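You operate a simulated robot arm through the tools that you are given. There is no shell and no other tool.

Carry out the task below with a simulated robot arm. There is one attempt and no reset: what you move stays moved.

TASK
Run the rise check on the cup in the holder and put it in the tray that the display names.
Fine: set the time from the blue card before you press RUN; press CLEAR when the cup is in its tray. Set down upright: white cup.

The check looks at the end state, three seconds after you hand in, the way a careful person would. Anything else that was tipped, shoved, dropped, spilled or broken makes it a failure.

THE ROBOT
A 6-joint arm with a two-finger parallel gripper, fixed in place. Base frame: the origin is on the floor under the middle of its stand, x ahead of it, y to its left, z up; the work surface is at about z = 820. Units: mm, degrees, N and s.
With the tool pointing down near the work surface it reaches from about 260 to 680 mm from the base axis. Its first joint turns from -66.0 to 66.0 degrees. Payload 2.9 kg.
The TCP is the grasp point between the finger pads, 30 mm short of the fingertips. In the tool frame z runs along the fingers and y along their closing line. The gripper opens to 110 mm. The fingers are 20 mm wide and 10 mm thick; the gripper's body (48 by 112 mm) begins 55 mm behind the TCP.
Orientation is that of the tool frame in the base frame, as a unit quaternion [w, x, y, z]. With the fingers straight down and closing along the base's y, the tool's x points along the base's -x, its y along +y and its z along -z.

THE INTERFACE
- The arm moves only by the tool arm_command. Its argument "deltas" is text: rows parted by semicolons, each of 7 numbers parted by spaces: the closure, from 0 (fully open) to 1 (shut), then the shift along the tool's x, y, z in m, then the turn, a rotation vector about the tool's x, y, z in degrees. In form: fingers x y z wx wy wz; .... A call has 1 to 20 rows; each row is the pose to reach, as a shift and turn from the pose commanded when the call began, along the tool's axes at that moment. Rows are played at 5 a second. More than 50 mm and 8.6 degrees between two rows, or a gripper value outside its range, and nothing of the call is played. Where a pose cannot be reached the arm comes as near as it can. A force on the tool above 70 N (or 10 N above the force at the start of the call, whichever is more), or a blocked arm, ends the call early, and 0.2 s more pass. The fingers move at their own pace (about 108 mm/s each) and stop on an object; they squeeze with about 40 N. The grip force told is the motor's: it shows also when the fingers shut on nothing. Time passes only in rows, and 0.2 s behind the last, so rows that repeat a pose let the fingers close. It gives the time, the measured TCP pose, the force on the tool (base axes), the opening and the grip force at its end, in the units of the frame above (readings bear some noise), with the torque about the TCP (base axes, N m) and any sound that the robot's microphone picked up.
- Cameras (640 x 400 px; columns grow to the right, rows downward): "scene" is fixed at [79.8, 431, 1394.4]; the picture's right is [-0.75, -0.66, 0.00], its down [-0.32, 0.36, -0.88] and it looks along [0.58, -0.66, -0.48] (base axes); focal length 332 px, centre (320, 200). "wrist" rides on the gripper at [72, 17, -103] in the tool frame; the picture's right is [-0.23, 0.97, 0.00], its down [-0.76, -0.18, -0.62] and it looks along [-0.61, -0.14, 0.78] (tool axes); focal length 222 px, centre (320, 200). There is no depth. A picture from a camera that has moved, and an enlarged one, comes with that camera's place and axes in the base frame and with its lens.
- get_image(camera): a new picture of that camera. It takes no simulated time.
- inspect(camera, box): a new picture of the part [left, top, right, bottom] of that camera's present view, enlarged. It takes no simulated time.
- hand_in(): hands the job in; it is judged then, once.

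Places have to be worked out from the pictures, the camera data and where the tool is seen. Open the gripper and draw the arm clear of the work before you hand the job in, unless the task says otherwise.

The tools are called after "Call:" by a JSON object that holds its "api" and its "payload". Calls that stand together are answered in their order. arm_command: Moves the arm, as the interface text tells. Its arguments: {"type":"object","properties":{"deltas":{"type":"string"}},"required":["deltas"]} The other tools are called the same way: get_image (camera) takes a picture; inspect (camera, box) takes an enlarged picture of a part of a camera's view; hand_in () hands the job in.

At the start:

```text
time: 0.0
eef_pos: [367.5, -204.3, 1220.8]
orientation: [0.0, 0.0, 1.0, 0.0]
contact_force: [-1.0, -0.5, 0.1]
ft_torque: [-0.02, 0.0, 0.02]
grip_width: 110.1
grip_force: 0.0
```

scene: 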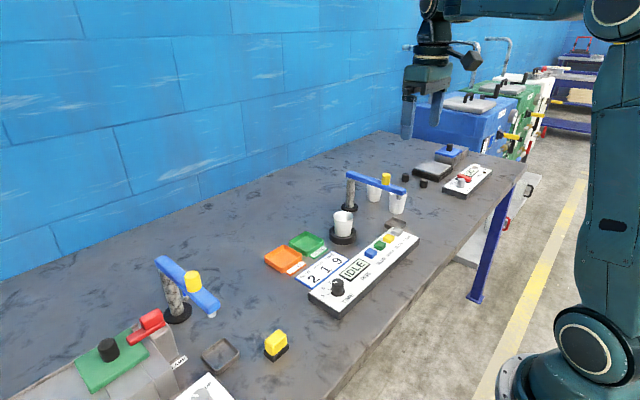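
wrist: 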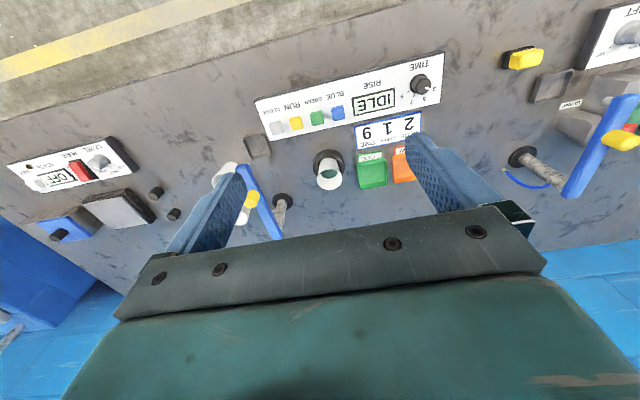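

The overview shows a rise check panel with a dial, a display (IDLE), buttons, a cup in a holder, trays and cards. I'll inspect the details before moving.

Call:
{"api": "inspect", "payload": {"camera": "scene", "box": [250, 160, 430, 330]}}

Call:
{"api": "inspect", "payload": {"camera": "wrist", "box": [240, 50, 460, 190]}}

Call:
{"api": "inspect", "payload": {"camera": "scene", "box": [60, 240, 300, 400]}}

Call:
{"api": "inspect", "payload": {"camera": "scene", "box": [330, 130, 530, 250]}}

```text
2.35 times, centred on (340, 245) of scene
camera zoom: at [79.8, 431.0, 1394.4], right [-0.75, -0.66, 0.0], down [-0.32, 0.36, -0.88], along [0.58, -0.66, -0.48], focal length 781 px, centre (273, 94)
```

zoom: 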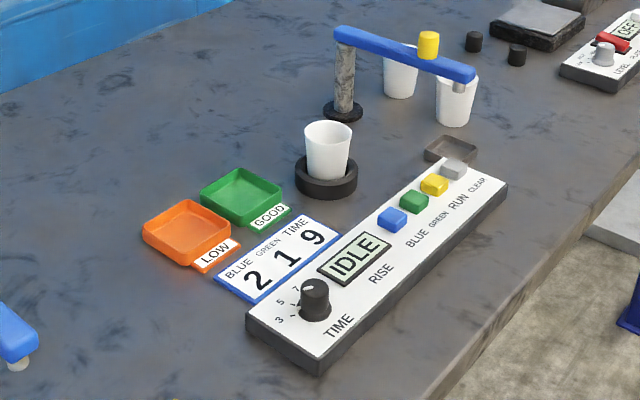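

```text
2.86 times, centred on (350, 120) of wrist
camera zoom: at [294.9, -185.6, 1322.6], right [0.23, 0.97, 0.0], down [0.76, -0.18, 0.62], along [0.61, -0.14, -0.78], focal length 635 px, centre (234, 429)
```

zoom: 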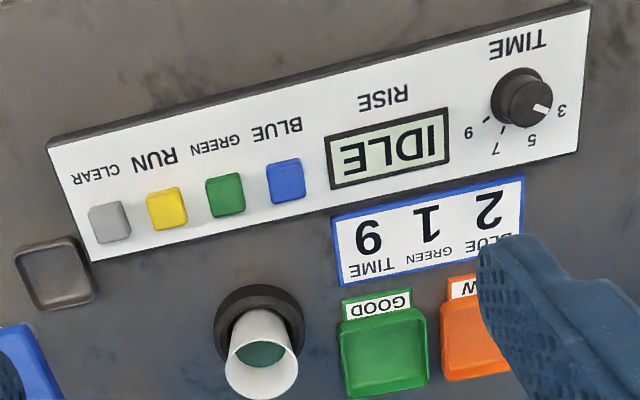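

```text
2.50 times, centred on (180, 320) of scene
camera zoom: at [79.8, 431.0, 1394.4], right [-0.75, -0.66, 0.0], down [-0.32, 0.36, -0.88], along [0.58, -0.66, -0.48], focal length 830 px, centre (670, -100)
```

zoom: 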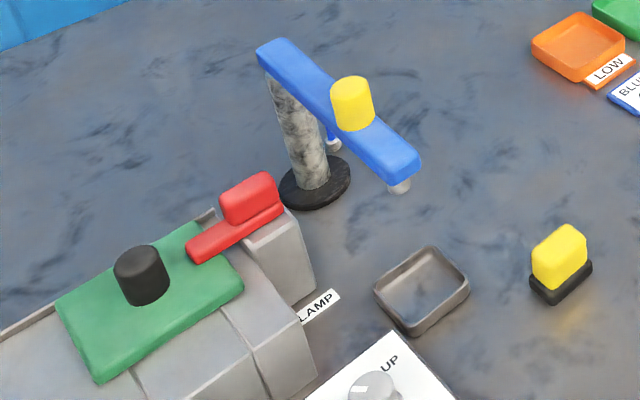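

```text
3.20 times, centred on (430, 190) of scene
camera zoom: at [79.8, 431.0, 1394.4], right [-0.75, -0.66, 0.0], down [-0.32, 0.36, -0.88], along [0.58, -0.66, -0.48], focal length 1062 px, centre (-32, 232)
```

zoom: 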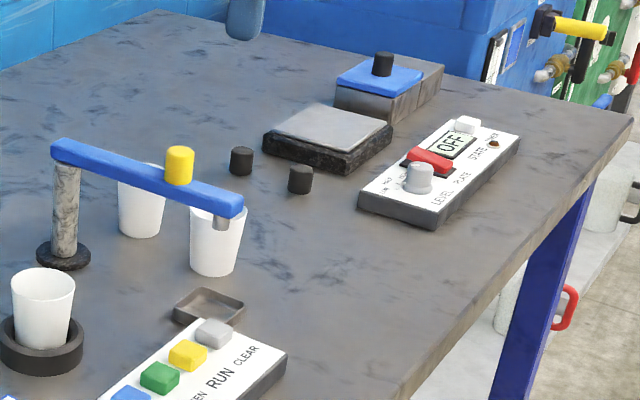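

The card (blue border) reads BLUE 2, GREEN 1, TIME 9, and the dial currently points near 3. I estimate the knob at about (435, -18) and the buttons at x≈445, y from -182 (BLUE) to -313 (CLEAR). I'll move the wrist camera closer to look at the dial.

Call:
{"api": "arm_command", "payload": {"deltas": "0 0.007 0.027 0.0275 0 0 0; 0 0.014 0.0535 0.055 0 0 0; 0 0.021 0.080 0.083 0 0 0; 0 0.028 0.107 0.110 0 0 0; 0 0.035 0.134 0.138 0 0 0; 0 0.042 0.160 0.165 0 0 0; 0 0.049 0.187 0.193 0 0 0; 0 0.0565 0.214 0.220 0 0 0; 0 0.0565 0.214 0.220 0 0 0"}}

Call:
{"api": "get_image", "payload": {"camera": "wrist"}}

Call:
{"api": "get_image", "payload": {"camera": "scene"}}

```text
time: 2.0
eef_pos: [312.0, 8.6, 1001.2]
orientation: [0.001, 0.0, 1.0, 0.0]
contact_force: [0.1, -0.1, 0.4]
ft_torque: [0.01, 0.0, 0.04]
grip_width: 109.9
grip_force: 0.0
```

```text
taken
camera wrist: at [239.6, 27.7, 1103.3], right [0.23, 0.97, 0.0], down [0.76, -0.18, 0.62], along [0.61, -0.14, -0.78], focal length 222 px, centre (320, 200)
```

wrist: 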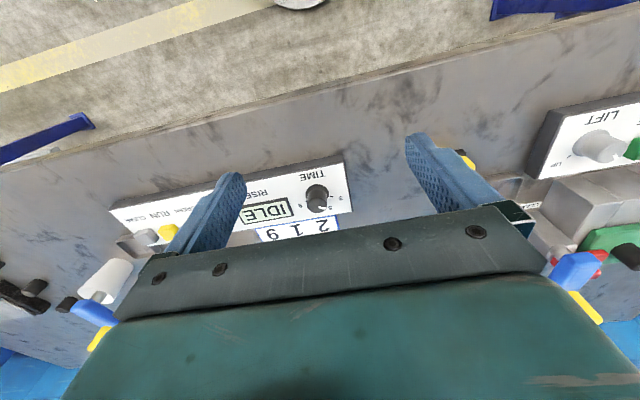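

```text
taken
```

scene: 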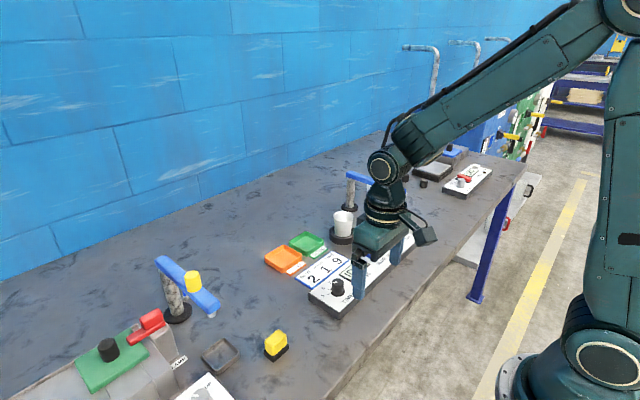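

The knob is now in the centre of the wrist view. I'll enlarge it to read the dial marks and pointer.

Call:
{"api": "inspect", "payload": {"camera": "wrist", "box": [230, 150, 360, 240]}}

Call:
{"api": "inspect", "payload": {"camera": "scene", "box": [300, 250, 380, 320]}}

```text
4.44 times, centred on (295, 195) of wrist
camera zoom: at [239.6, 27.7, 1103.3], right [0.23, 0.97, 0.0], down [0.76, -0.18, 0.62], along [0.61, -0.14, -0.78], focal length 987 px, centre (431, 222)
```

zoom: 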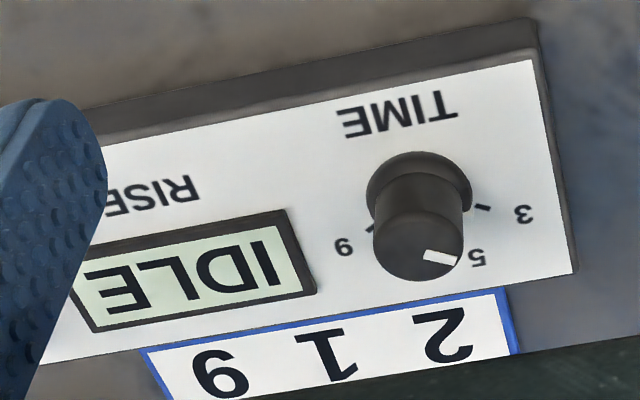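

```text
5.71 times, centred on (340, 285) of scene
camera zoom: at [79.8, 431.0, 1394.4], right [-0.75, -0.66, 0.0], down [-0.32, 0.36, -0.88], along [0.58, -0.66, -0.48], focal length 1897 px, centre (206, -286)
```

zoom: 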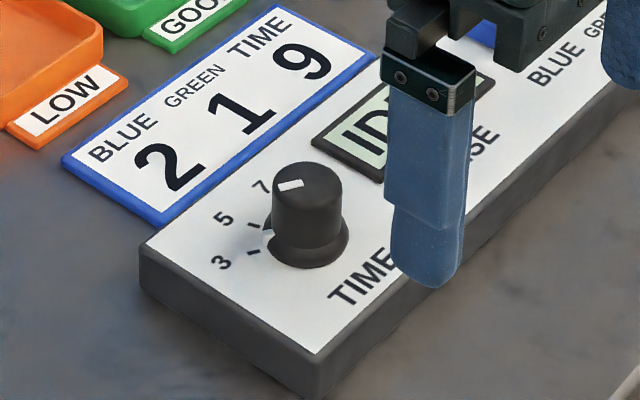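

The knob axis triangulates to about (420.5, -17.7), panel top z≈850, knob top z≈880, diameter about 27 mm. Angles from +x are roughly +57° for mark 3 and -57° for mark 9, with the pointer near 3. I'll bring the half-closed gripper above the knob, pre-turned by about 60° so that the turn to 9 stays well inside the wrist's range.

Call:
{"api": "arm_command", "payload": {"deltas": "0.4 -0.0136 -0.0033 0.005 0 0 -7.5; 0.5 -0.0272 -0.0066 0.010 0 0 -15; 0.5 -0.0408 -0.0099 0.015 0 0 -22.5; 0.5 -0.0545 -0.0132 0.020 0 0 -30; 0.5 -0.068 -0.0165 0.025 0 0 -37.5; 0.5 -0.0818 -0.0198 0.030 0 0 -45; 0.5 -0.0954 -0.0231 0.035 0 0 -52.5; 0.5 -0.109 -0.0268 0.041 0 0 -60; 0.5 -0.109 -0.0268 0.041 0 0 -60; 0.5 -0.109 -0.0268 0.041 0 0 -60"}}

Call:
{"api": "get_image", "payload": {"camera": "wrist"}}

Call:
{"api": "get_image", "payload": {"camera": "scene"}}

```text
time: 4.2
eef_pos: [419.6, -17.6, 958.3]
orientation: [0.0, -0.499, 0.866, -0.001]
contact_force: [-0.7, -0.4, -0.3]
ft_torque: [0.01, -0.02, 0.03]
grip_width: 54.9
grip_force: 0.0
```

```text
taken
camera wrist: at [369.4, -70.0, 1061.1], right [-0.73, 0.68, 0.0], down [0.53, 0.57, 0.62], along [0.43, 0.46, -0.78], focal length 222 px, centre (320, 200)
```

wrist: 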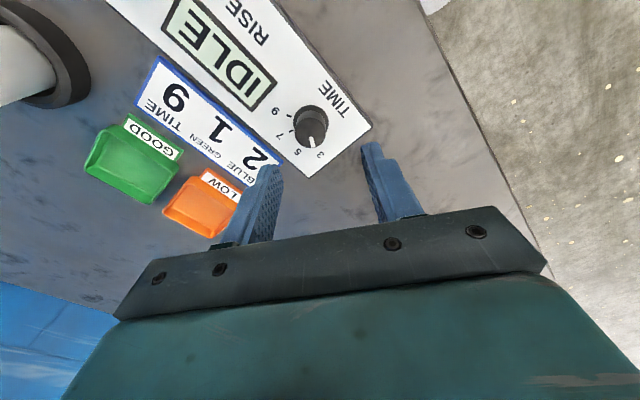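

```text
taken
```

scene: 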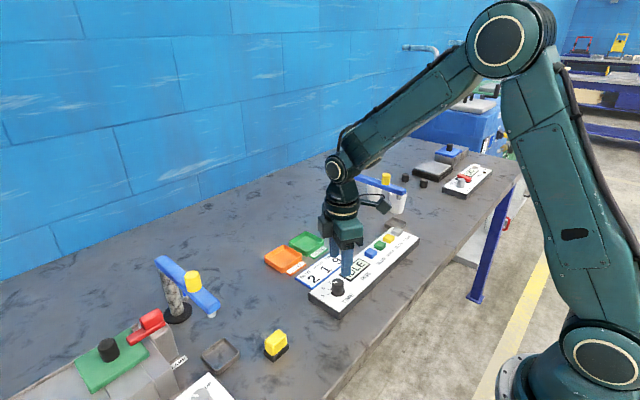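

The gripper is above the knob region and turned. I'll enlarge the wrist view to measure the knob's offset from the grasp axis and its pointer.

Call:
{"api": "inspect", "payload": {"camera": "wrist", "box": [230, 70, 400, 190]}}

Call:
{"api": "inspect", "payload": {"camera": "scene", "box": [290, 200, 400, 320]}}

```text
3.33 times, centred on (315, 130) of wrist
camera zoom: at [369.4, -70.0, 1061.1], right [-0.73, 0.68, 0.0], down [0.53, 0.57, 0.62], along [0.43, 0.46, -0.78], focal length 740 px, centre (337, 433)
```

zoom: 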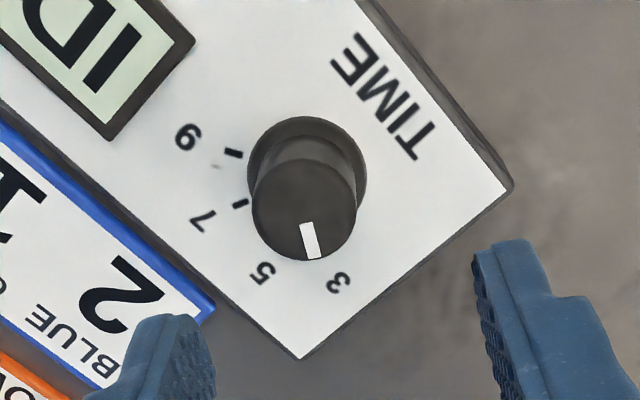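

```text
3.33 times, centred on (345, 260) of scene
camera zoom: at [79.8, 431.0, 1394.4], right [-0.75, -0.66, 0.0], down [-0.32, 0.36, -0.88], along [0.58, -0.66, -0.48], focal length 1107 px, centre (237, 0)
```

zoom: 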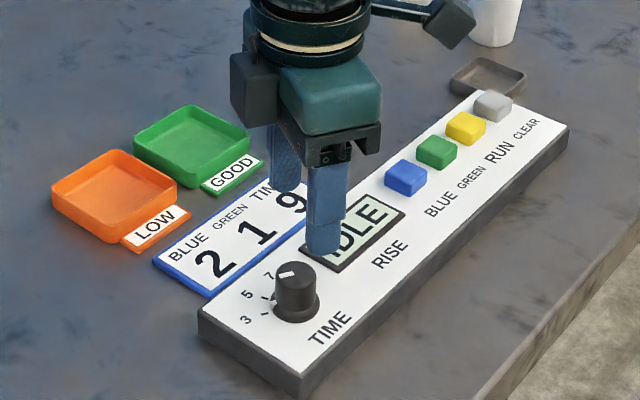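

The pointer sits at about +60° (mark 3), and mark 9 is at about -60°, so the turn is 120° clockwise seen from above. The knob axis is offset by roughly (+2, -8) mm in tool x, y, so I'll correct for that and descend until the fingertips are at z≈861.

Call:
{"api": "arm_command", "payload": {"deltas": "0.5 0.0022 -0.008 0.010 0 0 0; 0.5 0.0022 -0.008 0.025 0 0 0; 0.5 0.0022 -0.008 0.040 0 0 0; 0.5 0.0022 -0.008 0.040 0 0 0"}}

Call:
{"api": "inspect", "payload": {"camera": "wrist", "box": [230, 90, 410, 210]}}

Call:
{"api": "inspect", "payload": {"camera": "scene", "box": [290, 200, 400, 320]}}

```text
time: 5.2
eef_pos: [425.6, -23.5, 918.1]
orientation: [0.001, -0.5, 0.866, 0.0]
contact_force: [0.4, 0.4, -0.3]
ft_torque: [0.01, 0.03, -0.04]
grip_width: 54.9
grip_force: 0.1
```

```text
3.33 times, centred on (320, 150) of wrist
camera zoom: at [375.5, -76.1, 1021.5], right [-0.73, 0.68, 0.0], down [0.53, 0.57, 0.62], along [0.43, 0.46, -0.78], focal length 740 px, centre (320, 367)
```

zoom: 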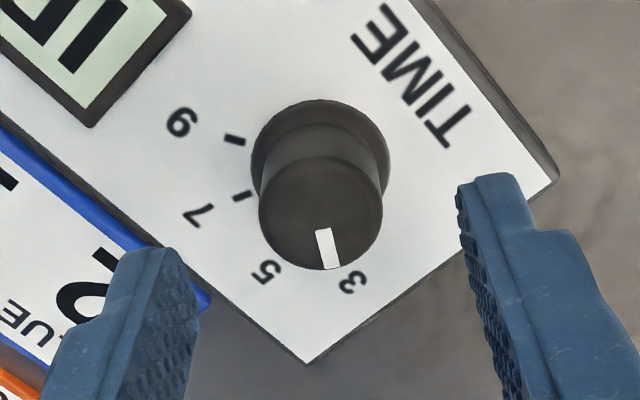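

```text
3.33 times, centred on (345, 260) of scene
camera zoom: at [79.8, 431.0, 1394.4], right [-0.75, -0.66, 0.0], down [-0.32, 0.36, -0.88], along [0.58, -0.66, -0.48], focal length 1107 px, centre (237, 0)
```

zoom: 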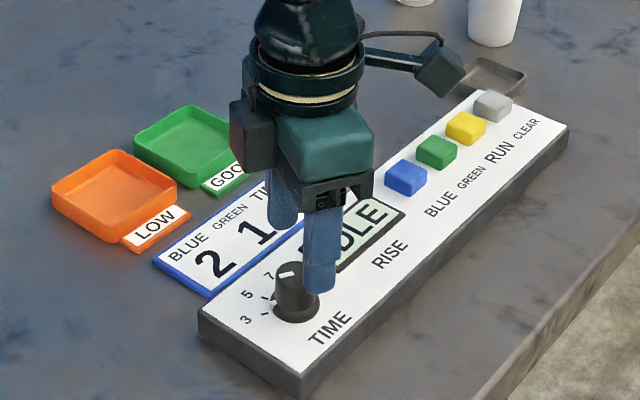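

The knob is now centred under the grasp axis to within about 1 mm. I'll lower another 28 mm so the fingertips flank the knob, then check from the scene camera.

Call:
{"api": "arm_command", "payload": {"deltas": "0.5 0 0 0.010 0 0 0; 0.5 0 0 0.020 0 0 0; 0.5 0 0 0.028 0 0 0; 0.5 0 0 0.028 0 0 0"}}

Call:
{"api": "inspect", "payload": {"camera": "wrist", "box": [230, 90, 410, 210]}}

Call:
{"api": "inspect", "payload": {"camera": "scene", "box": [290, 230, 380, 320]}}

```text
time: 6.2
eef_pos: [425.6, -23.4, 890.4]
orientation: [0.0, -0.5, 0.866, 0.0]
contact_force: [-0.6, -0.4, 0.4]
ft_torque: [0.0, -0.02, 0.02]
grip_width: 54.9
grip_force: 0.0
```

```text
3.33 times, centred on (320, 150) of wrist
camera zoom: at [374.8, -76.1, 993.3], right [-0.73, 0.68, 0.0], down [0.53, 0.57, 0.62], along [0.43, 0.46, -0.78], focal length 740 px, centre (320, 367)
```

zoom: 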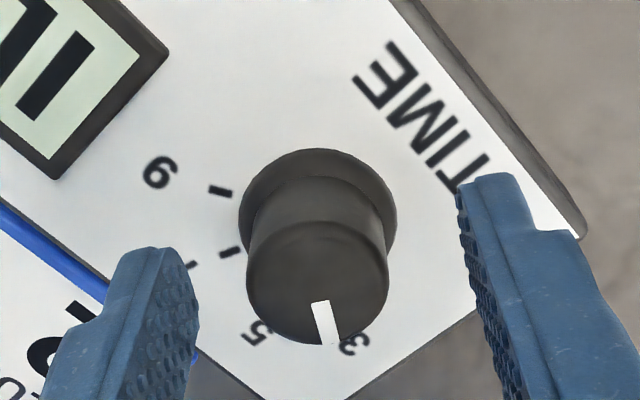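

```text
4.44 times, centred on (335, 275) of scene
camera zoom: at [79.8, 431.0, 1394.4], right [-0.75, -0.66, 0.0], down [-0.32, 0.36, -0.88], along [0.58, -0.66, -0.48], focal length 1476 px, centre (253, -133)
```

zoom: 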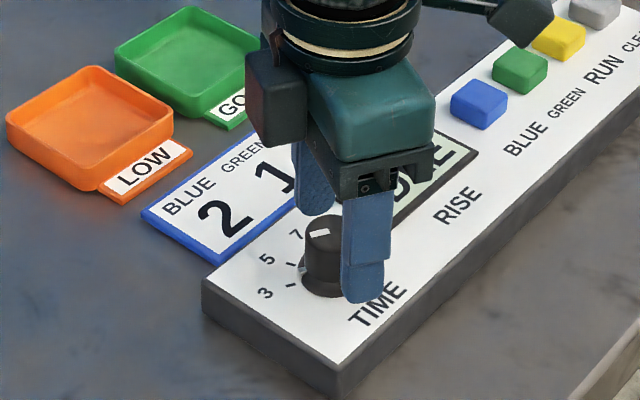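

The knob is centred to under 0.5 mm, its top is at z≈876 and the fingertips are at 860. I'll close on it and read the width and force before turning.

Call:
{"api": "arm_command", "payload": {"deltas": "0.7 0 0 0.001 0 0 0; 1 0 0 0.001 0 0 0; 1 0 0 0.001 0 0 0; 1 0 0 0.001 0 0 0"}}

Call:
{"api": "inspect", "payload": {"camera": "wrist", "box": [230, 90, 410, 210]}}

```text
time: 7.2
eef_pos: [426.2, -24.6, 890.6]
orientation: [0.0, -0.499, 0.867, -0.001]
contact_force: [8.3, -7.0, -4.3]
ft_torque: [-0.1, 0.15, 0.01]
grip_width: 27.6
grip_force: 45.6
```

```text
3.33 times, centred on (320, 150) of wrist
camera zoom: at [375.5, -76.2, 992.7], right [-0.73, 0.68, 0.0], down [0.53, 0.57, 0.62], along [0.43, 0.45, -0.78], focal length 740 px, centre (320, 367)
```

zoom: 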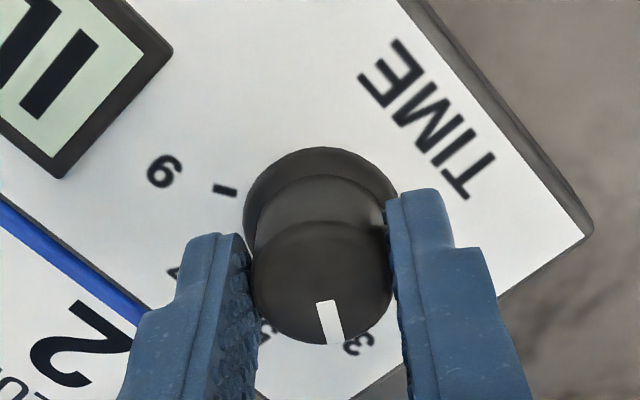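

The fingers hold the knob (27.6 mm wide, about 45 N). I'll now turn +120° about the tool's z (clockwise from above) in 7.5° steps, taking off the small side load.

Call:
{"api": "arm_command", "payload": {"deltas": "1 0 -0.0008 0.001 0 0 7.5; 1 0 -0.0008 0.001 0 0 15; 1 0 -0.0008 0.001 0 0 22.5; 1 0 -0.0008 0.001 0 0 30; 1 0 -0.0008 0.001 0 0 37.5; 1 0 -0.0008 0.001 0 0 45; 1 0 -0.0008 0.001 0 0 52.5; 1 0 -0.0008 0.001 0 0 60; 1 0 -0.0008 0.001 0 0 67.5; 1 0 -0.0008 0.001 0 0 75; 1 0 -0.0008 0.001 0 0 82.5; 1 0 -0.0008 0.001 0 0 90; 1 0 -0.0008 0.001 0 0 97.5; 1 0 -0.0008 0.001 0 0 105; 1 0 -0.0008 0.001 0 0 112.5; 1 0 -0.0008 0.001 0 0 120; 1 0 -0.0008 0.001 0 0 120"}}

Call:
{"api": "get_image", "payload": {"camera": "wrist"}}

Call:
{"api": "inspect", "payload": {"camera": "wrist", "box": [230, 90, 410, 210]}}

Call:
{"api": "inspect", "payload": {"camera": "scene", "box": [290, 230, 380, 320]}}

```text
time: 10.8
eef_pos: [426.8, -21.4, 888.9]
orientation: [0.0, 0.499, 0.867, 0.003]
contact_force: [-4.4, 24.5, 25.4]
ft_torque: [0.17, 0.21, 0.01]
grip_width: 27.3
grip_force: 44.6
```

```text
taken
camera wrist: at [404.9, 51.7, 992.1], right [0.96, 0.29, 0.0], down [0.23, -0.75, 0.62], along [0.18, -0.59, -0.79], focal length 222 px, centre (320, 200)
```

wrist: 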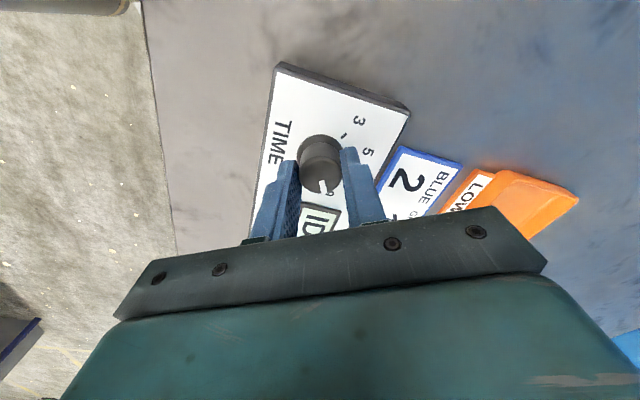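

```text
3.33 times, centred on (320, 150) of wrist
camera zoom: at [404.9, 51.7, 992.1], right [0.96, 0.29, 0.0], down [0.23, -0.75, 0.62], along [0.18, -0.59, -0.79], focal length 740 px, centre (320, 367)
```

zoom: 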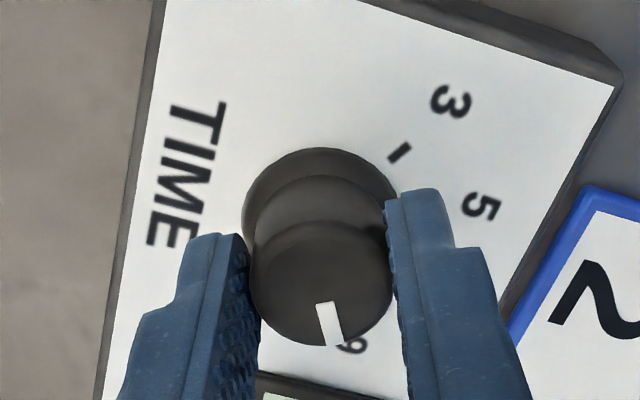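

```text
4.44 times, centred on (335, 275) of scene
camera zoom: at [79.4, 431.6, 1394.2], right [-0.75, -0.66, 0.0], down [-0.32, 0.36, -0.88], along [0.58, -0.66, -0.48], focal length 1476 px, centre (253, -133)
```

zoom: 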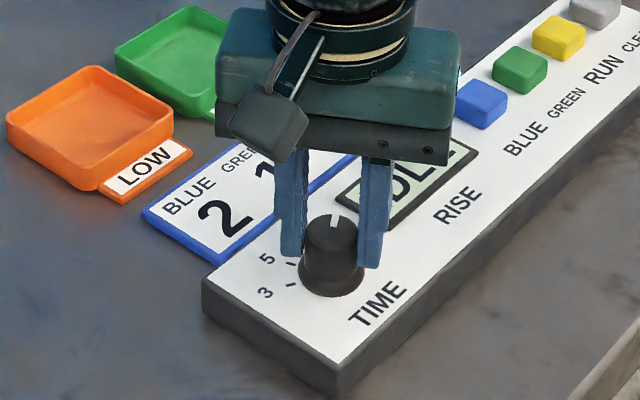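

The pointer turned with the gripper and now sits at the 9 mark with the same geometry it had at 3. I'll open the fingers, lift straight up, and check the dial unobstructed.

Call:
{"api": "arm_command", "payload": {"deltas": "0.8 0 0 0 0 0 0; 0.5 0 0 0 0 0 0; 0.5 0 0 0 0 0 0; 0.5 0 0 -0.02 0 0 0; 0.5 0 0 -0.045 0 0 0; 0.5 0 0 -0.07 0 0 0; 0.5 0 0 -0.07 0 0 0"}}

Call:
{"api": "inspect", "payload": {"camera": "wrist", "box": [230, 60, 410, 180]}}

Call:
{"api": "inspect", "payload": {"camera": "scene", "box": [290, 230, 380, 320]}}

```text
time: 12.4
eef_pos: [426.7, -21.8, 960.2]
orientation: [0.0, 0.5, 0.866, 0.0]
contact_force: [-0.1, -0.6, -0.5]
ft_torque: [-0.01, 0.03, 0.02]
grip_width: 54.9
grip_force: 0.0
```

```text
3.33 times, centred on (320, 120) of wrist
camera zoom: at [405.6, 49.8, 1061.9], right [0.96, 0.29, 0.0], down [0.23, -0.75, 0.62], along [0.18, -0.6, -0.78], focal length 740 px, centre (320, 467)
```

zoom: 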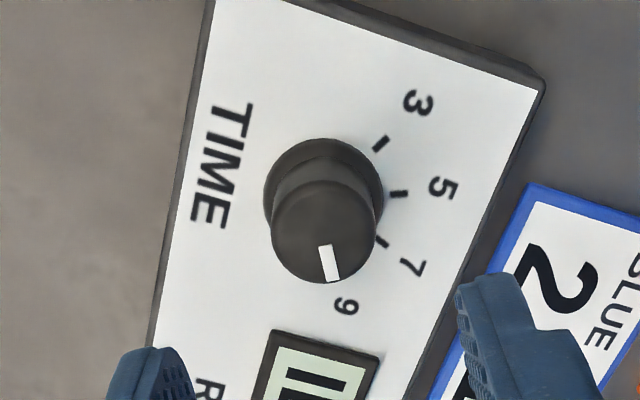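

```text
4.44 times, centred on (335, 275) of scene
camera zoom: at [79.8, 431.0, 1394.4], right [-0.75, -0.66, 0.0], down [-0.32, 0.36, -0.88], along [0.58, -0.66, -0.48], focal length 1476 px, centre (253, -133)
```

zoom: 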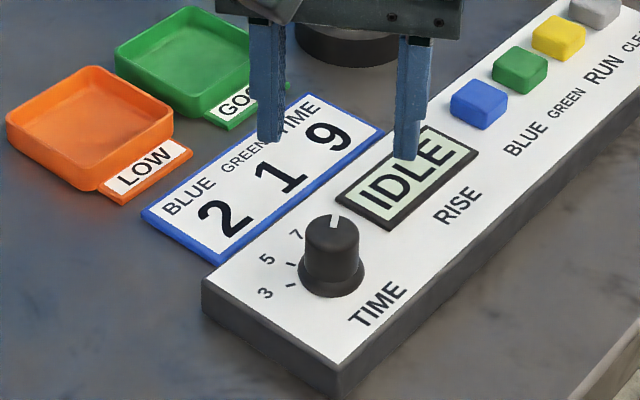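

The pointer lines up with 9 to within a degree or so, and the display still says IDLE. I'll raise the arm, turn back to the original yaw, and look into the cup and at the buttons from above.

Call:
{"api": "arm_command", "payload": {"deltas": "0.5 -0.0188 -0.0119 -0.030 0 0 -7.5; 0.5 -0.0377 -0.0237 -0.050 0 0 -15; 0.5 -0.0565 -0.0356 -0.065 0 0 -22.5; 0.5 -0.0754 -0.0474 -0.075 0 0 -30; 0.5 -0.0942 -0.0593 -0.080 0 0 -37.5; 0.5 -0.1131 -0.0711 -0.085 0 0 -45; 0.5 -0.132 -0.083 -0.090 0 0 -52.5; 0.5 -0.1508 -0.0948 -0.090 0 0 -60; 0.5 -0.1508 -0.0948 -0.090 0 0 -60"}}

Call:
{"api": "get_image", "payload": {"camera": "wrist"}}

Call:
{"api": "inspect", "payload": {"camera": "wrist", "box": [230, 100, 410, 230]}}

Call:
{"api": "get_image", "payload": {"camera": "scene"}}

```text
time: 14.4
eef_pos: [419.6, -202.3, 1048.3]
orientation: [0.0, -0.001, 1.0, 0.0]
contact_force: [0.1, -0.3, -0.1]
ft_torque: [0.0, 0.01, 0.03]
grip_width: 55.0
grip_force: 0.0
```

```text
taken
camera wrist: at [346.6, -184.5, 1150.8], right [0.23, 0.97, 0.0], down [0.76, -0.18, 0.62], along [0.61, -0.14, -0.78], focal length 222 px, centre (320, 200)
```

wrist: 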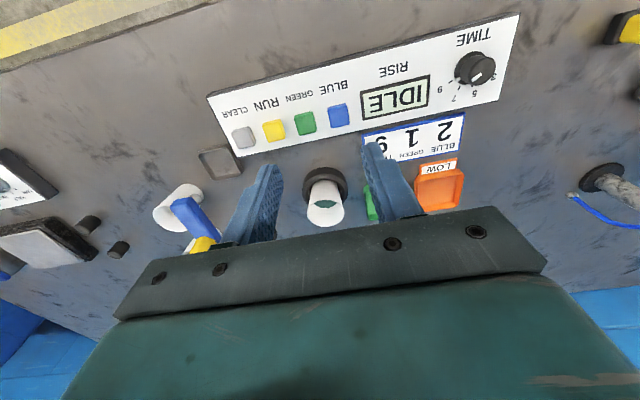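

```text
3.08 times, centred on (320, 165) of wrist
camera zoom: at [346.6, -184.5, 1150.8], right [0.23, 0.97, 0.0], down [0.76, -0.18, 0.62], along [0.61, -0.14, -0.78], focal length 684 px, centre (320, 308)
```

zoom: 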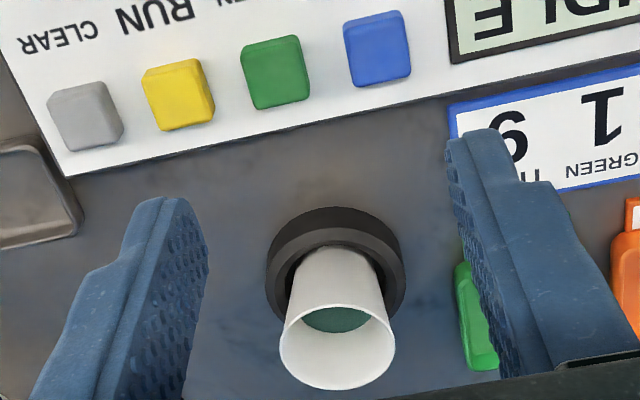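

```text
taken
```

scene: 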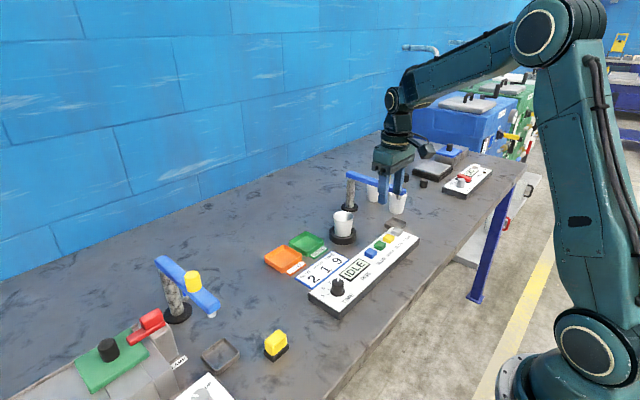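

The cup already holds a teal-green liquid, so the dosing is evidently done and I only need the time and RUN. I'll leave BLUE and GREEN alone. RUN is at about (444.5, -272), top z≈862; I'll shut the fingers, move above it and stop about 13 mm over it to check alignment.

Call:
{"api": "arm_command", "payload": {"deltas": "0.8 -0.0083 -0.0232 0.010 0 0 0; 1 -0.0166 -0.0465 0.030 0 0 0; 1 -0.0249 -0.0697 0.060 0 0 0; 1 -0.0249 -0.0697 0.090 0 0 0; 1 -0.0249 -0.0697 0.120 0 0 0; 1 -0.0249 -0.0697 0.143 0 0 0; 1 -0.0249 -0.0697 0.143 0 0 0"}}

Call:
{"api": "inspect", "payload": {"camera": "wrist", "box": [230, 90, 410, 210]}}

Call:
{"api": "inspect", "payload": {"camera": "scene", "box": [330, 180, 450, 270]}}

```text
time: 16.0
eef_pos: [445.3, -269.8, 906.7]
orientation: [0.0, 0.0, 1.0, 0.0]
contact_force: [-0.2, 0.7, 0.0]
ft_torque: [0.0, 0.01, 0.0]
grip_width: 0.0
grip_force: 37.3
```

```text
3.33 times, centred on (320, 150) of wrist
camera zoom: at [372.7, -251.4, 1008.9], right [0.23, 0.97, 0.0], down [0.76, -0.18, 0.62], along [0.61, -0.14, -0.78], focal length 740 px, centre (320, 367)
```

zoom: 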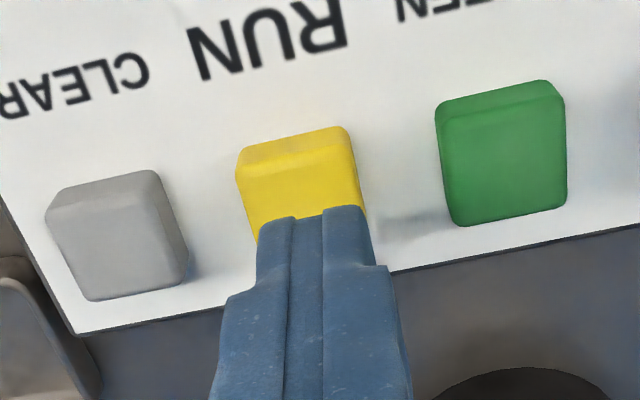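

```text
4.44 times, centred on (390, 225) of scene
camera zoom: at [79.8, 431.0, 1394.4], right [-0.75, -0.66, 0.0], down [-0.32, 0.36, -0.88], along [0.58, -0.66, -0.48], focal length 1476 px, centre (9, 89)
```

zoom: 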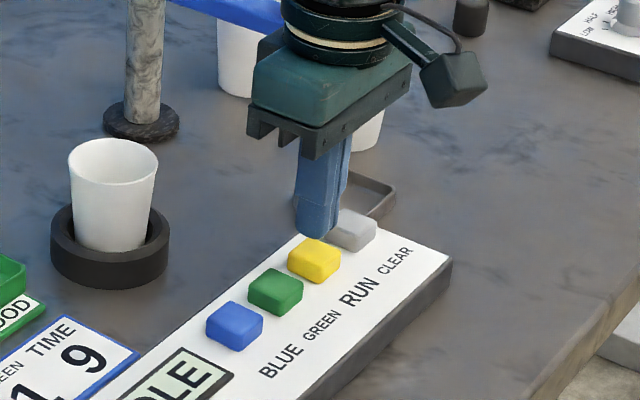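

The shut fingertips sit about 2 mm off in y from RUN's centre and about 14 mm above it. I'll correct that and lower slowly in small steps to press.

Call:
{"api": "arm_command", "payload": {"deltas": "1 -0.0005 -0.002 0.006 0 0 0; 1 -0.0005 -0.002 0.011 0 0 0; 1 -0.0005 -0.002 0.0125 0 0 0; 1 -0.0005 -0.002 0.014 0 0 0; 1 -0.0005 -0.002 0.0155 0 0 0"}}

Call:
{"api": "inspect", "payload": {"camera": "scene", "box": [310, 190, 430, 300]}}

```text
time: 17.2
eef_pos: [446.3, -274.1, 889.5]
orientation: [0.0, 0.0, 1.0, -0.001]
contact_force: [-0.2, -0.2, 0.3]
ft_torque: [-0.02, -0.01, -0.01]
grip_width: 0.0
grip_force: 38.2
```

```text
3.64 times, centred on (370, 245) of scene
camera zoom: at [79.8, 431.0, 1394.4], right [-0.75, -0.66, 0.0], down [-0.32, 0.36, -0.88], along [0.58, -0.66, -0.48], focal length 1207 px, centre (138, 36)
```

zoom: 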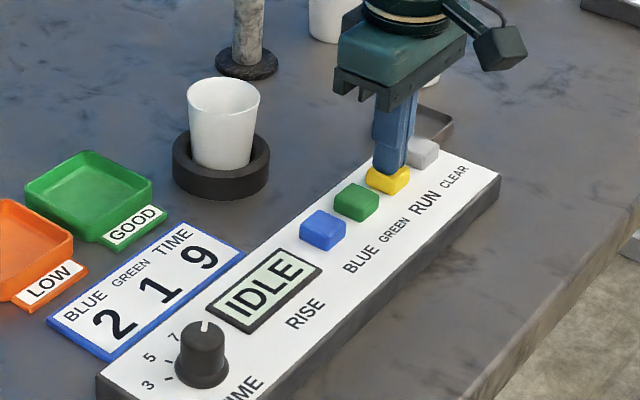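

No contact yet with the tips at about z=860, and the fingers appear just above the yellow button. I'll go down another few millimetres in 1 mm steps.

Call:
{"api": "arm_command", "payload": {"deltas": "1 0 0 0.001 0 0 0; 1 0 0 0.002 0 0 0; 1 0 0 0.003 0 0 0; 1 0 0 0.004 0 0 0"}}

Call:
{"api": "inspect", "payload": {"camera": "scene", "box": [310, 190, 430, 300]}}

```text
time: 18.2
eef_pos: [445.0, -272.3, 886.8]
orientation: [0.001, 0.0, 1.0, 0.0]
contact_force: [0.1, -1.0, 1.9]
ft_torque: [-0.03, -0.02, -0.01]
grip_width: 0.0
grip_force: 37.8
```

```text
3.64 times, centred on (370, 245) of scene
camera zoom: at [79.8, 431.0, 1394.4], right [-0.75, -0.66, 0.0], down [-0.32, 0.36, -0.88], along [0.58, -0.66, -0.48], focal length 1207 px, centre (138, 36)
```

zoom: 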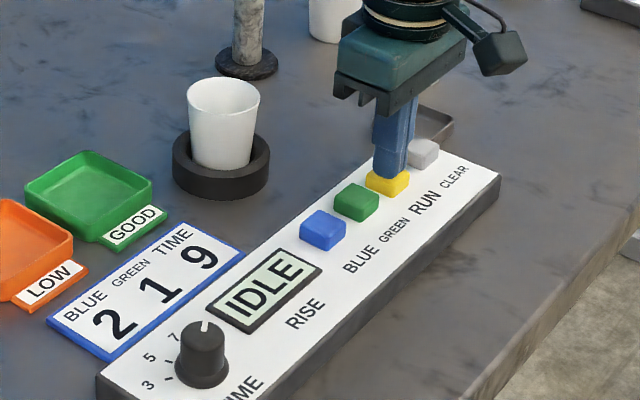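

A light 1.9 N upward force suggests first contact with the button. I'll press on another 2 mm and check the display.

Call:
{"api": "arm_command", "payload": {"deltas": "1 0 0 0.001 0 0 0; 1 0 0 0.002 0 0 0"}}

Call:
{"api": "inspect", "payload": {"camera": "scene", "box": [310, 190, 430, 300]}}

```text
time: 18.8
eef_pos: [446.1, -273.1, 885.4]
orientation: [0.0, 0.0, 1.0, 0.0]
contact_force: [-0.1, -0.6, 3.1]
ft_torque: [-0.05, 0.01, 0.02]
grip_width: 0.0
grip_force: 37.9
heard: click
```

```text
3.64 times, centred on (370, 245) of scene
camera zoom: at [79.8, 431.0, 1394.4], right [-0.75, -0.66, 0.0], down [-0.32, 0.36, -0.88], along [0.58, -0.66, -0.48], focal length 1207 px, centre (138, 36)
```

zoom: 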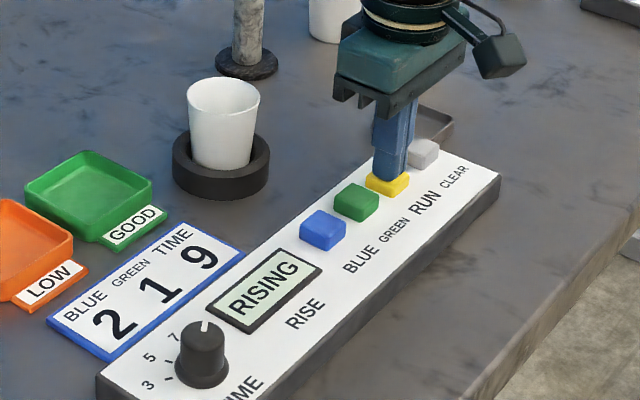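

A click was heard and the display reads RISING. I'll lift straight off the button and wait for the result.

Call:
{"api": "arm_command", "payload": {"deltas": "1 0 0 -0.010 0 0 0; 1 0 0 -0.040 0 0 0; 1 0 0 -0.080 0 0 0; 1 0 0 -0.120 0 0 0; 1 0 0 -0.150 0 0 0; 1 0 0 -0.150 0 0 0"}}

Call:
{"api": "get_image", "payload": {"camera": "scene"}}

Call:
{"api": "inspect", "payload": {"camera": "scene", "box": [310, 190, 430, 300]}}

Call:
{"api": "get_image", "payload": {"camera": "wrist"}}

```text
time: 20.2
eef_pos: [445.8, -271.6, 1035.4]
orientation: [0.001, 0.0, 1.0, 0.0]
contact_force: [0.1, 0.7, 0.2]
ft_torque: [0.01, -0.01, 0.01]
grip_width: 0.0
grip_force: 37.9
```

```text
taken
```

scene: 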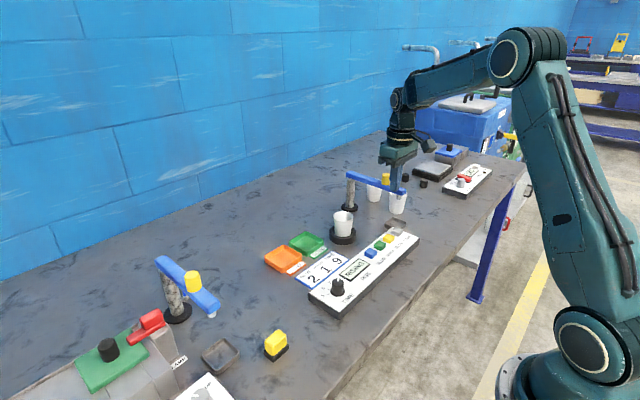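

```text
3.64 times, centred on (370, 245) of scene
camera zoom: at [79.8, 431.0, 1394.4], right [-0.75, -0.66, 0.0], down [-0.32, 0.36, -0.88], along [0.58, -0.66, -0.48], focal length 1207 px, centre (138, 36)
```

zoom: 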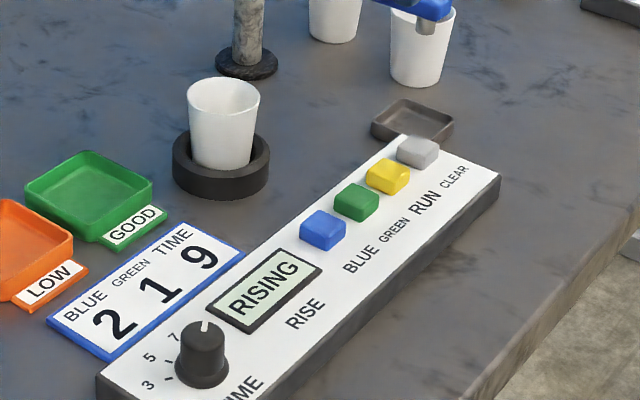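

```text
taken
camera wrist: at [373.1, -253.7, 1137.3], right [0.23, 0.97, 0.0], down [0.76, -0.18, 0.62], along [0.61, -0.14, -0.78], focal length 222 px, centre (320, 200)
```

wrist: 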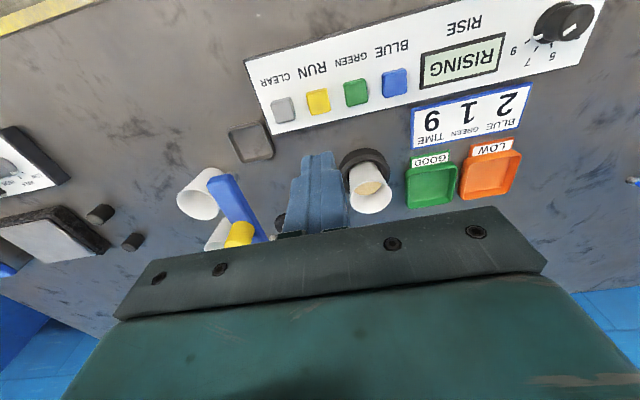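

The display still reads RISING and the cup's content has changed colour. While it runs I'll open the gripper and move to a pose where the wrist camera sees the cup, the trays and the display.

Call:
{"api": "arm_command", "payload": {"deltas": "0.8 0.004 0.030 -0.005 0 0 0; 0.5 0.008 0.060 -0.010 0 0 0; 0.2 0.012 0.090 -0.015 0 0 0; 0 0.0158 0.121 -0.015 0 0 0; 0 0.0158 0.121 -0.015 0 0 0; 0 0.0158 0.121 -0.015 0 0 0; 0 0.0158 0.121 -0.015 0 0 0; 0 0.0158 0.121 -0.015 0 0 0; 0 0.0158 0.121 -0.015 0 0 0; 0 0.0158 0.121 -0.015 0 0 0"}}

Call:
{"api": "get_image", "payload": {"camera": "wrist"}}

Call:
{"api": "inspect", "payload": {"camera": "scene", "box": [310, 190, 430, 300]}}

```text
time: 22.4
eef_pos: [430.5, -151.1, 1049.9]
orientation: [0.0, 0.0, 1.0, 0.0]
contact_force: [-0.7, 0.1, -0.1]
ft_torque: [-0.02, 0.03, -0.01]
grip_width: 110.2
grip_force: 0.1
```

```text
taken
camera wrist: at [357.9, -132.7, 1152.0], right [0.23, 0.97, 0.0], down [0.76, -0.18, 0.62], along [0.61, -0.14, -0.78], focal length 222 px, centre (320, 200)
```

wrist: 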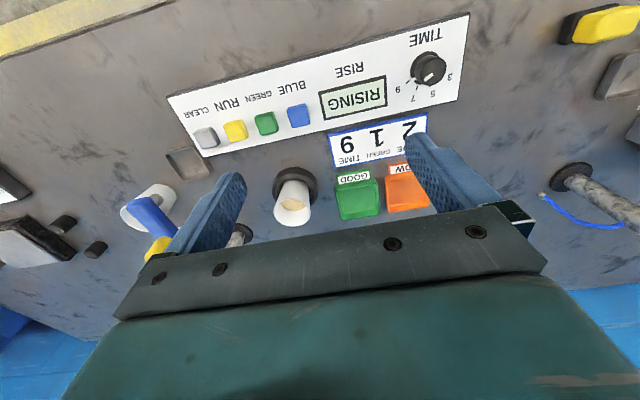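

```text
3.64 times, centred on (370, 245) of scene
camera zoom: at [79.8, 431.0, 1394.4], right [-0.75, -0.66, 0.0], down [-0.32, 0.36, -0.88], along [0.58, -0.66, -0.48], focal length 1207 px, centre (138, 36)
```

zoom: 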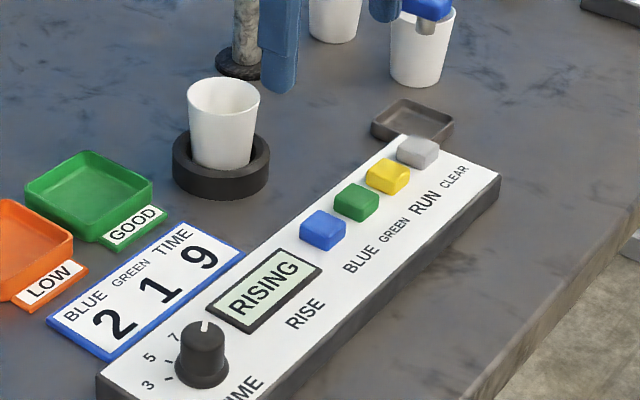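

Still RISING. I'll measure the cup, holder and trays from this wrist view while waiting, and let a few more seconds pass.

Call:
{"api": "inspect", "payload": {"camera": "wrist", "box": [240, 150, 420, 270]}}

Call:
{"api": "arm_command", "payload": {"deltas": "0 0 0 0 0 0 0; 0 0 0 0 0 0 0; 0 0 0 0 0 0 0; 0 0 0 0 0 0 0; 0 0 0 0 0 0 0; 0 0 0 0 0 0 0; 0 0 0 0 0 0 0; 0 0 0 0 0 0 0; 0 0 0 0 0 0 0; 0 0 0 0 0 0 0; 0 0 0 0 0 0 0; 0 0 0 0 0 0 0; 0 0 0 0 0 0 0; 0 0 0 0 0 0 0; 0 0 0 0 0 0 0; 0 0 0 0 0 0 0; 0 0 0 0 0 0 0; 0 0 0 0 0 0 0; 0 0 0 0 0 0 0; 0 0 0 0 0 0 0"}}

Call:
{"api": "inspect", "payload": {"camera": "scene", "box": [310, 190, 430, 300]}}

```text
3.33 times, centred on (330, 210) of wrist
camera zoom: at [357.9, -132.7, 1152.0], right [0.23, 0.97, 0.0], down [0.76, -0.18, 0.62], along [0.61, -0.14, -0.78], focal length 740 px, centre (287, 167)
```

zoom: 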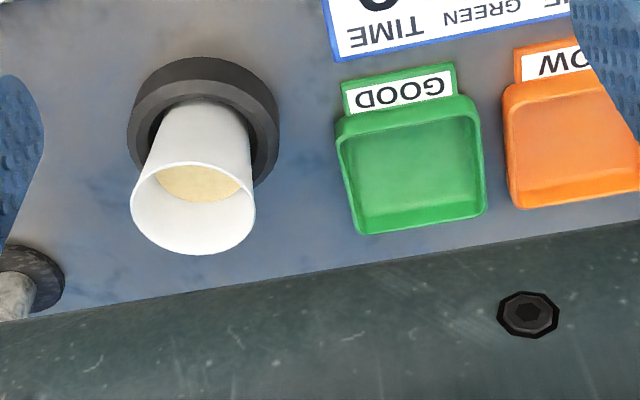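

```text
time: 26.6
eef_pos: [430.6, -152.2, 1049.6]
orientation: [0.0, 0.0, 1.0, 0.0]
contact_force: [-0.7, -0.2, -0.4]
ft_torque: [-0.02, 0.02, -0.01]
grip_width: 110.1
grip_force: 0.0
```

```text
3.64 times, centred on (370, 245) of scene
camera zoom: at [79.8, 431.0, 1394.4], right [-0.75, -0.66, 0.0], down [-0.32, 0.36, -0.88], along [0.58, -0.66, -0.48], focal length 1207 px, centre (138, 36)
```

zoom: 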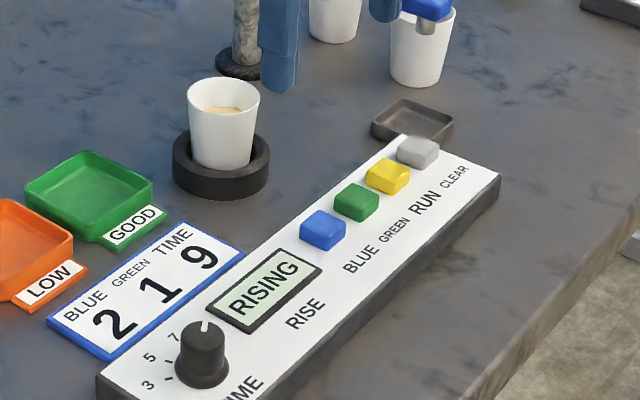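

The foam in the cup is rising. I estimate the cup axis at about (568, -228), rim z≈897, and rim diameter about 57.5 mm. I'll wait a little longer for the result.

Call:
{"api": "arm_command", "payload": {"deltas": "0 0 0 0 0 0 0; 0 0 0 0 0 0 0; 0 0 0 0 0 0 0; 0 0 0 0 0 0 0; 0 0 0 0 0 0 0; 0 0 0 0 0 0 0; 0 0 0 0 0 0 0; 0 0 0 0 0 0 0; 0 0 0 0 0 0 0; 0 0 0 0 0 0 0"}}

Call:
{"api": "inspect", "payload": {"camera": "scene", "box": [310, 190, 430, 300]}}

Call:
{"api": "inspect", "payload": {"camera": "wrist", "box": [240, 60, 440, 270]}}

```text
time: 28.8
eef_pos: [430.6, -151.3, 1048.3]
orientation: [-0.001, 0.0, 1.0, 0.001]
contact_force: [-0.5, 0.9, -0.6]
ft_torque: [-0.02, -0.02, -0.02]
grip_width: 110.0
grip_force: 0.1
```

```text
3.64 times, centred on (370, 245) of scene
camera zoom: at [79.8, 431.0, 1394.4], right [-0.75, -0.66, 0.0], down [-0.32, 0.36, -0.88], along [0.58, -0.66, -0.48], focal length 1207 px, centre (138, 36)
```

zoom: 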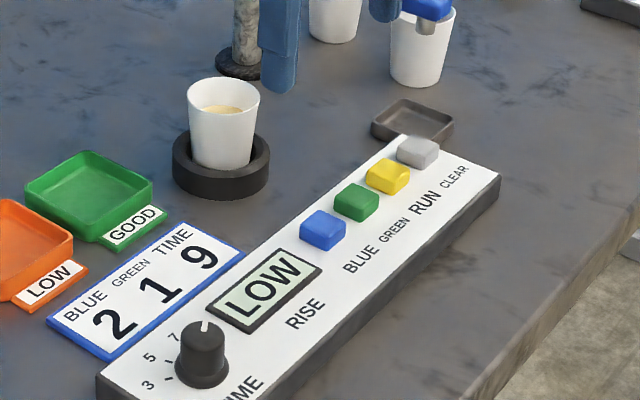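

```text
1.90 times, centred on (340, 165) of wrist
camera zoom: at [357.9, -132.7, 1152.0], right [0.23, 0.97, 0.0], down [0.76, -0.18, 0.62], along [0.61, -0.14, -0.78], focal length 423 px, centre (282, 267)
```

zoom: 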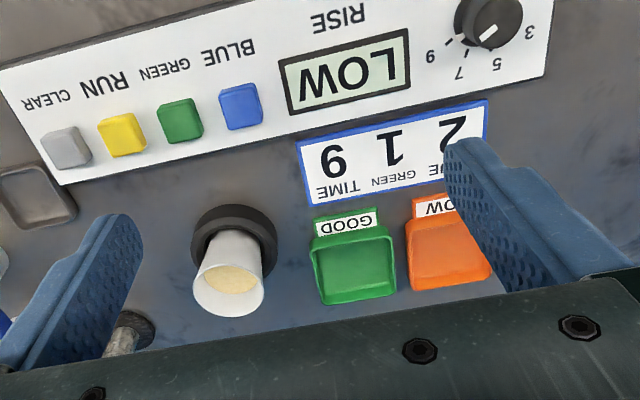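

The display reads LOW, so the cup goes into the orange LOW tray. I'll bring the open gripper over the cup with the fingertips still above the rim and check alignment.

Call:
{"api": "arm_command", "payload": {"deltas": "0 -0.0275 -0.0153 0.010 0 0 0; 0 -0.055 -0.0306 0.020 0 0 0; 0 -0.0825 -0.0459 0.030 0 0 0; 0 -0.110 -0.0612 0.040 0 0 0; 0 -0.1375 -0.0765 0.060 0 0 0; 0 -0.1375 -0.0765 0.080 0 0 0; 0 -0.1375 -0.0765 0.080 0 0 0"}}

Call:
{"api": "get_image", "payload": {"camera": "wrist"}}

Call:
{"api": "inspect", "payload": {"camera": "wrist", "box": [230, 70, 410, 200]}}

Call:
{"api": "inspect", "payload": {"camera": "scene", "box": [280, 140, 410, 260]}}

```text
time: 30.4
eef_pos: [567.6, -227.8, 969.9]
orientation: [0.0, 0.0, 1.0, 0.0]
contact_force: [0.2, -0.2, -0.6]
ft_torque: [0.03, 0.0, -0.01]
grip_width: 110.0
grip_force: 0.1
```

```text
taken
camera wrist: at [494.9, -209.3, 1071.8], right [0.23, 0.97, 0.0], down [0.76, -0.18, 0.62], along [0.61, -0.14, -0.78], focal length 222 px, centre (320, 200)
```

wrist: 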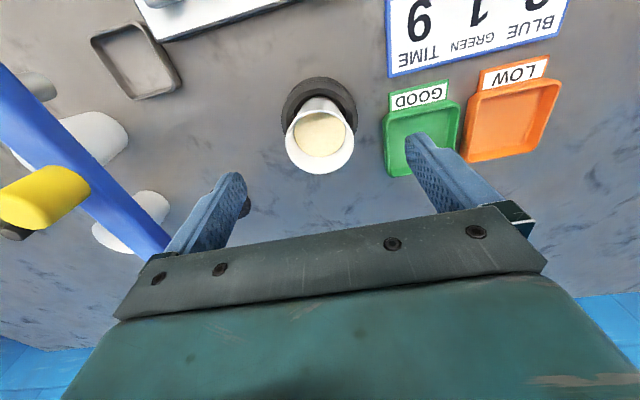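

```text
3.08 times, centred on (320, 135) of wrist
camera zoom: at [494.9, -209.3, 1071.8], right [0.23, 0.97, 0.0], down [0.76, -0.18, 0.62], along [0.61, -0.14, -0.78], focal length 684 px, centre (320, 400)
```

zoom: 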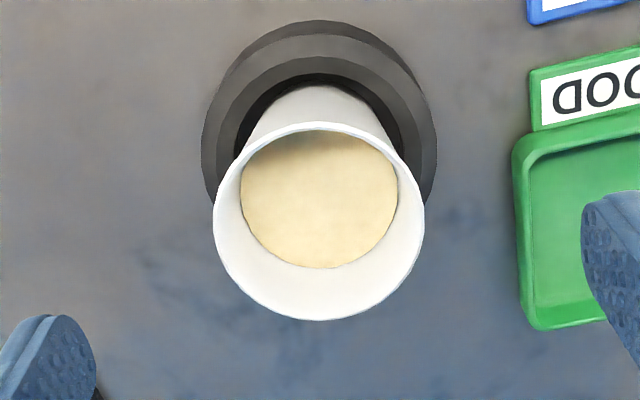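

```text
3.33 times, centred on (345, 200) of scene
camera zoom: at [79.8, 431.0, 1394.4], right [-0.75, -0.66, 0.0], down [-0.32, 0.36, -0.88], along [0.58, -0.66, -0.48], focal length 1107 px, centre (237, 200)
```

zoom: 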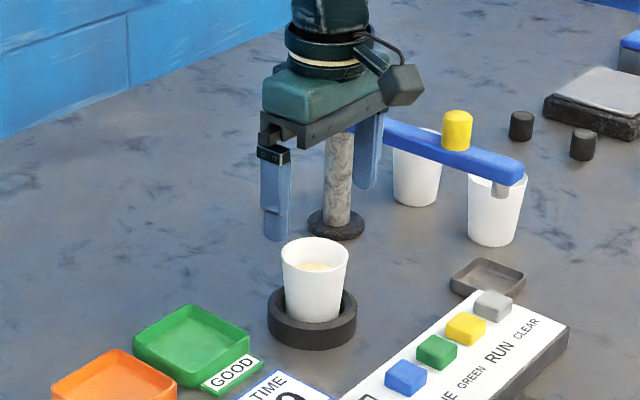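

The cup's rim is nearly centred, about 4 mm further from the robot than the TCP and 1.4 mm in y. I'll correct that, narrow the fingers to about 88 mm to stay clear of the GOOD tray, and descend to TCP z≈880.

Call:
{"api": "arm_command", "payload": {"deltas": "0.2 -0.004 -0.0012 0.005 0 0 0; 0.2 -0.004 -0.0012 0.020 0 0 0; 0.2 -0.004 -0.0012 0.040 0 0 0; 0.2 -0.004 -0.0012 0.060 0 0 0; 0.2 -0.004 -0.0012 0.075 0 0 0; 0.2 -0.004 -0.0012 0.088 0 0 0; 0.2 -0.004 -0.0012 0.088 0 0 0"}}

Call:
{"api": "get_image", "payload": {"camera": "wrist"}}

Call:
{"api": "inspect", "payload": {"camera": "scene", "box": [280, 160, 410, 260]}}

```text
time: 32.0
eef_pos: [571.7, -229.5, 881.7]
orientation: [0.001, 0.0, 1.0, 0.0]
contact_force: [-0.5, 0.5, 0.2]
ft_torque: [0.01, -0.01, -0.01]
grip_width: 88.0
grip_force: 0.0
```

```text
taken
camera wrist: at [498.4, -211.8, 983.6], right [0.23, 0.97, 0.0], down [0.76, -0.18, 0.62], along [0.61, -0.14, -0.78], focal length 222 px, centre (320, 200)
```

wrist: 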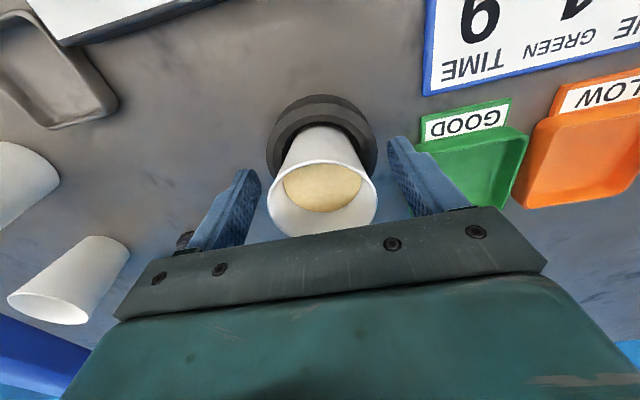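

```text
4.00 times, centred on (345, 210) of scene
camera zoom: at [79.8, 431.0, 1394.4], right [-0.75, -0.66, 0.0], down [-0.32, 0.36, -0.88], along [0.58, -0.66, -0.48], focal length 1328 px, centre (220, 160)
```

zoom: 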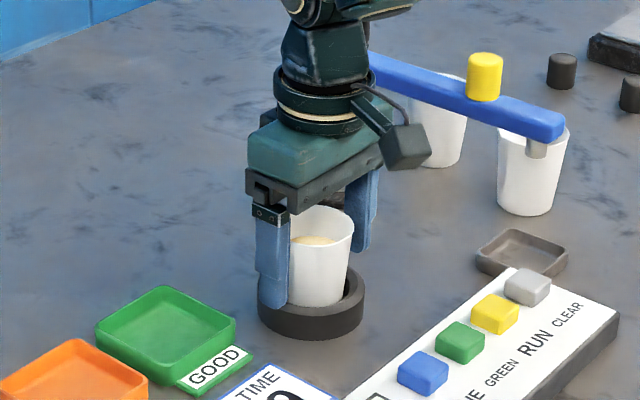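

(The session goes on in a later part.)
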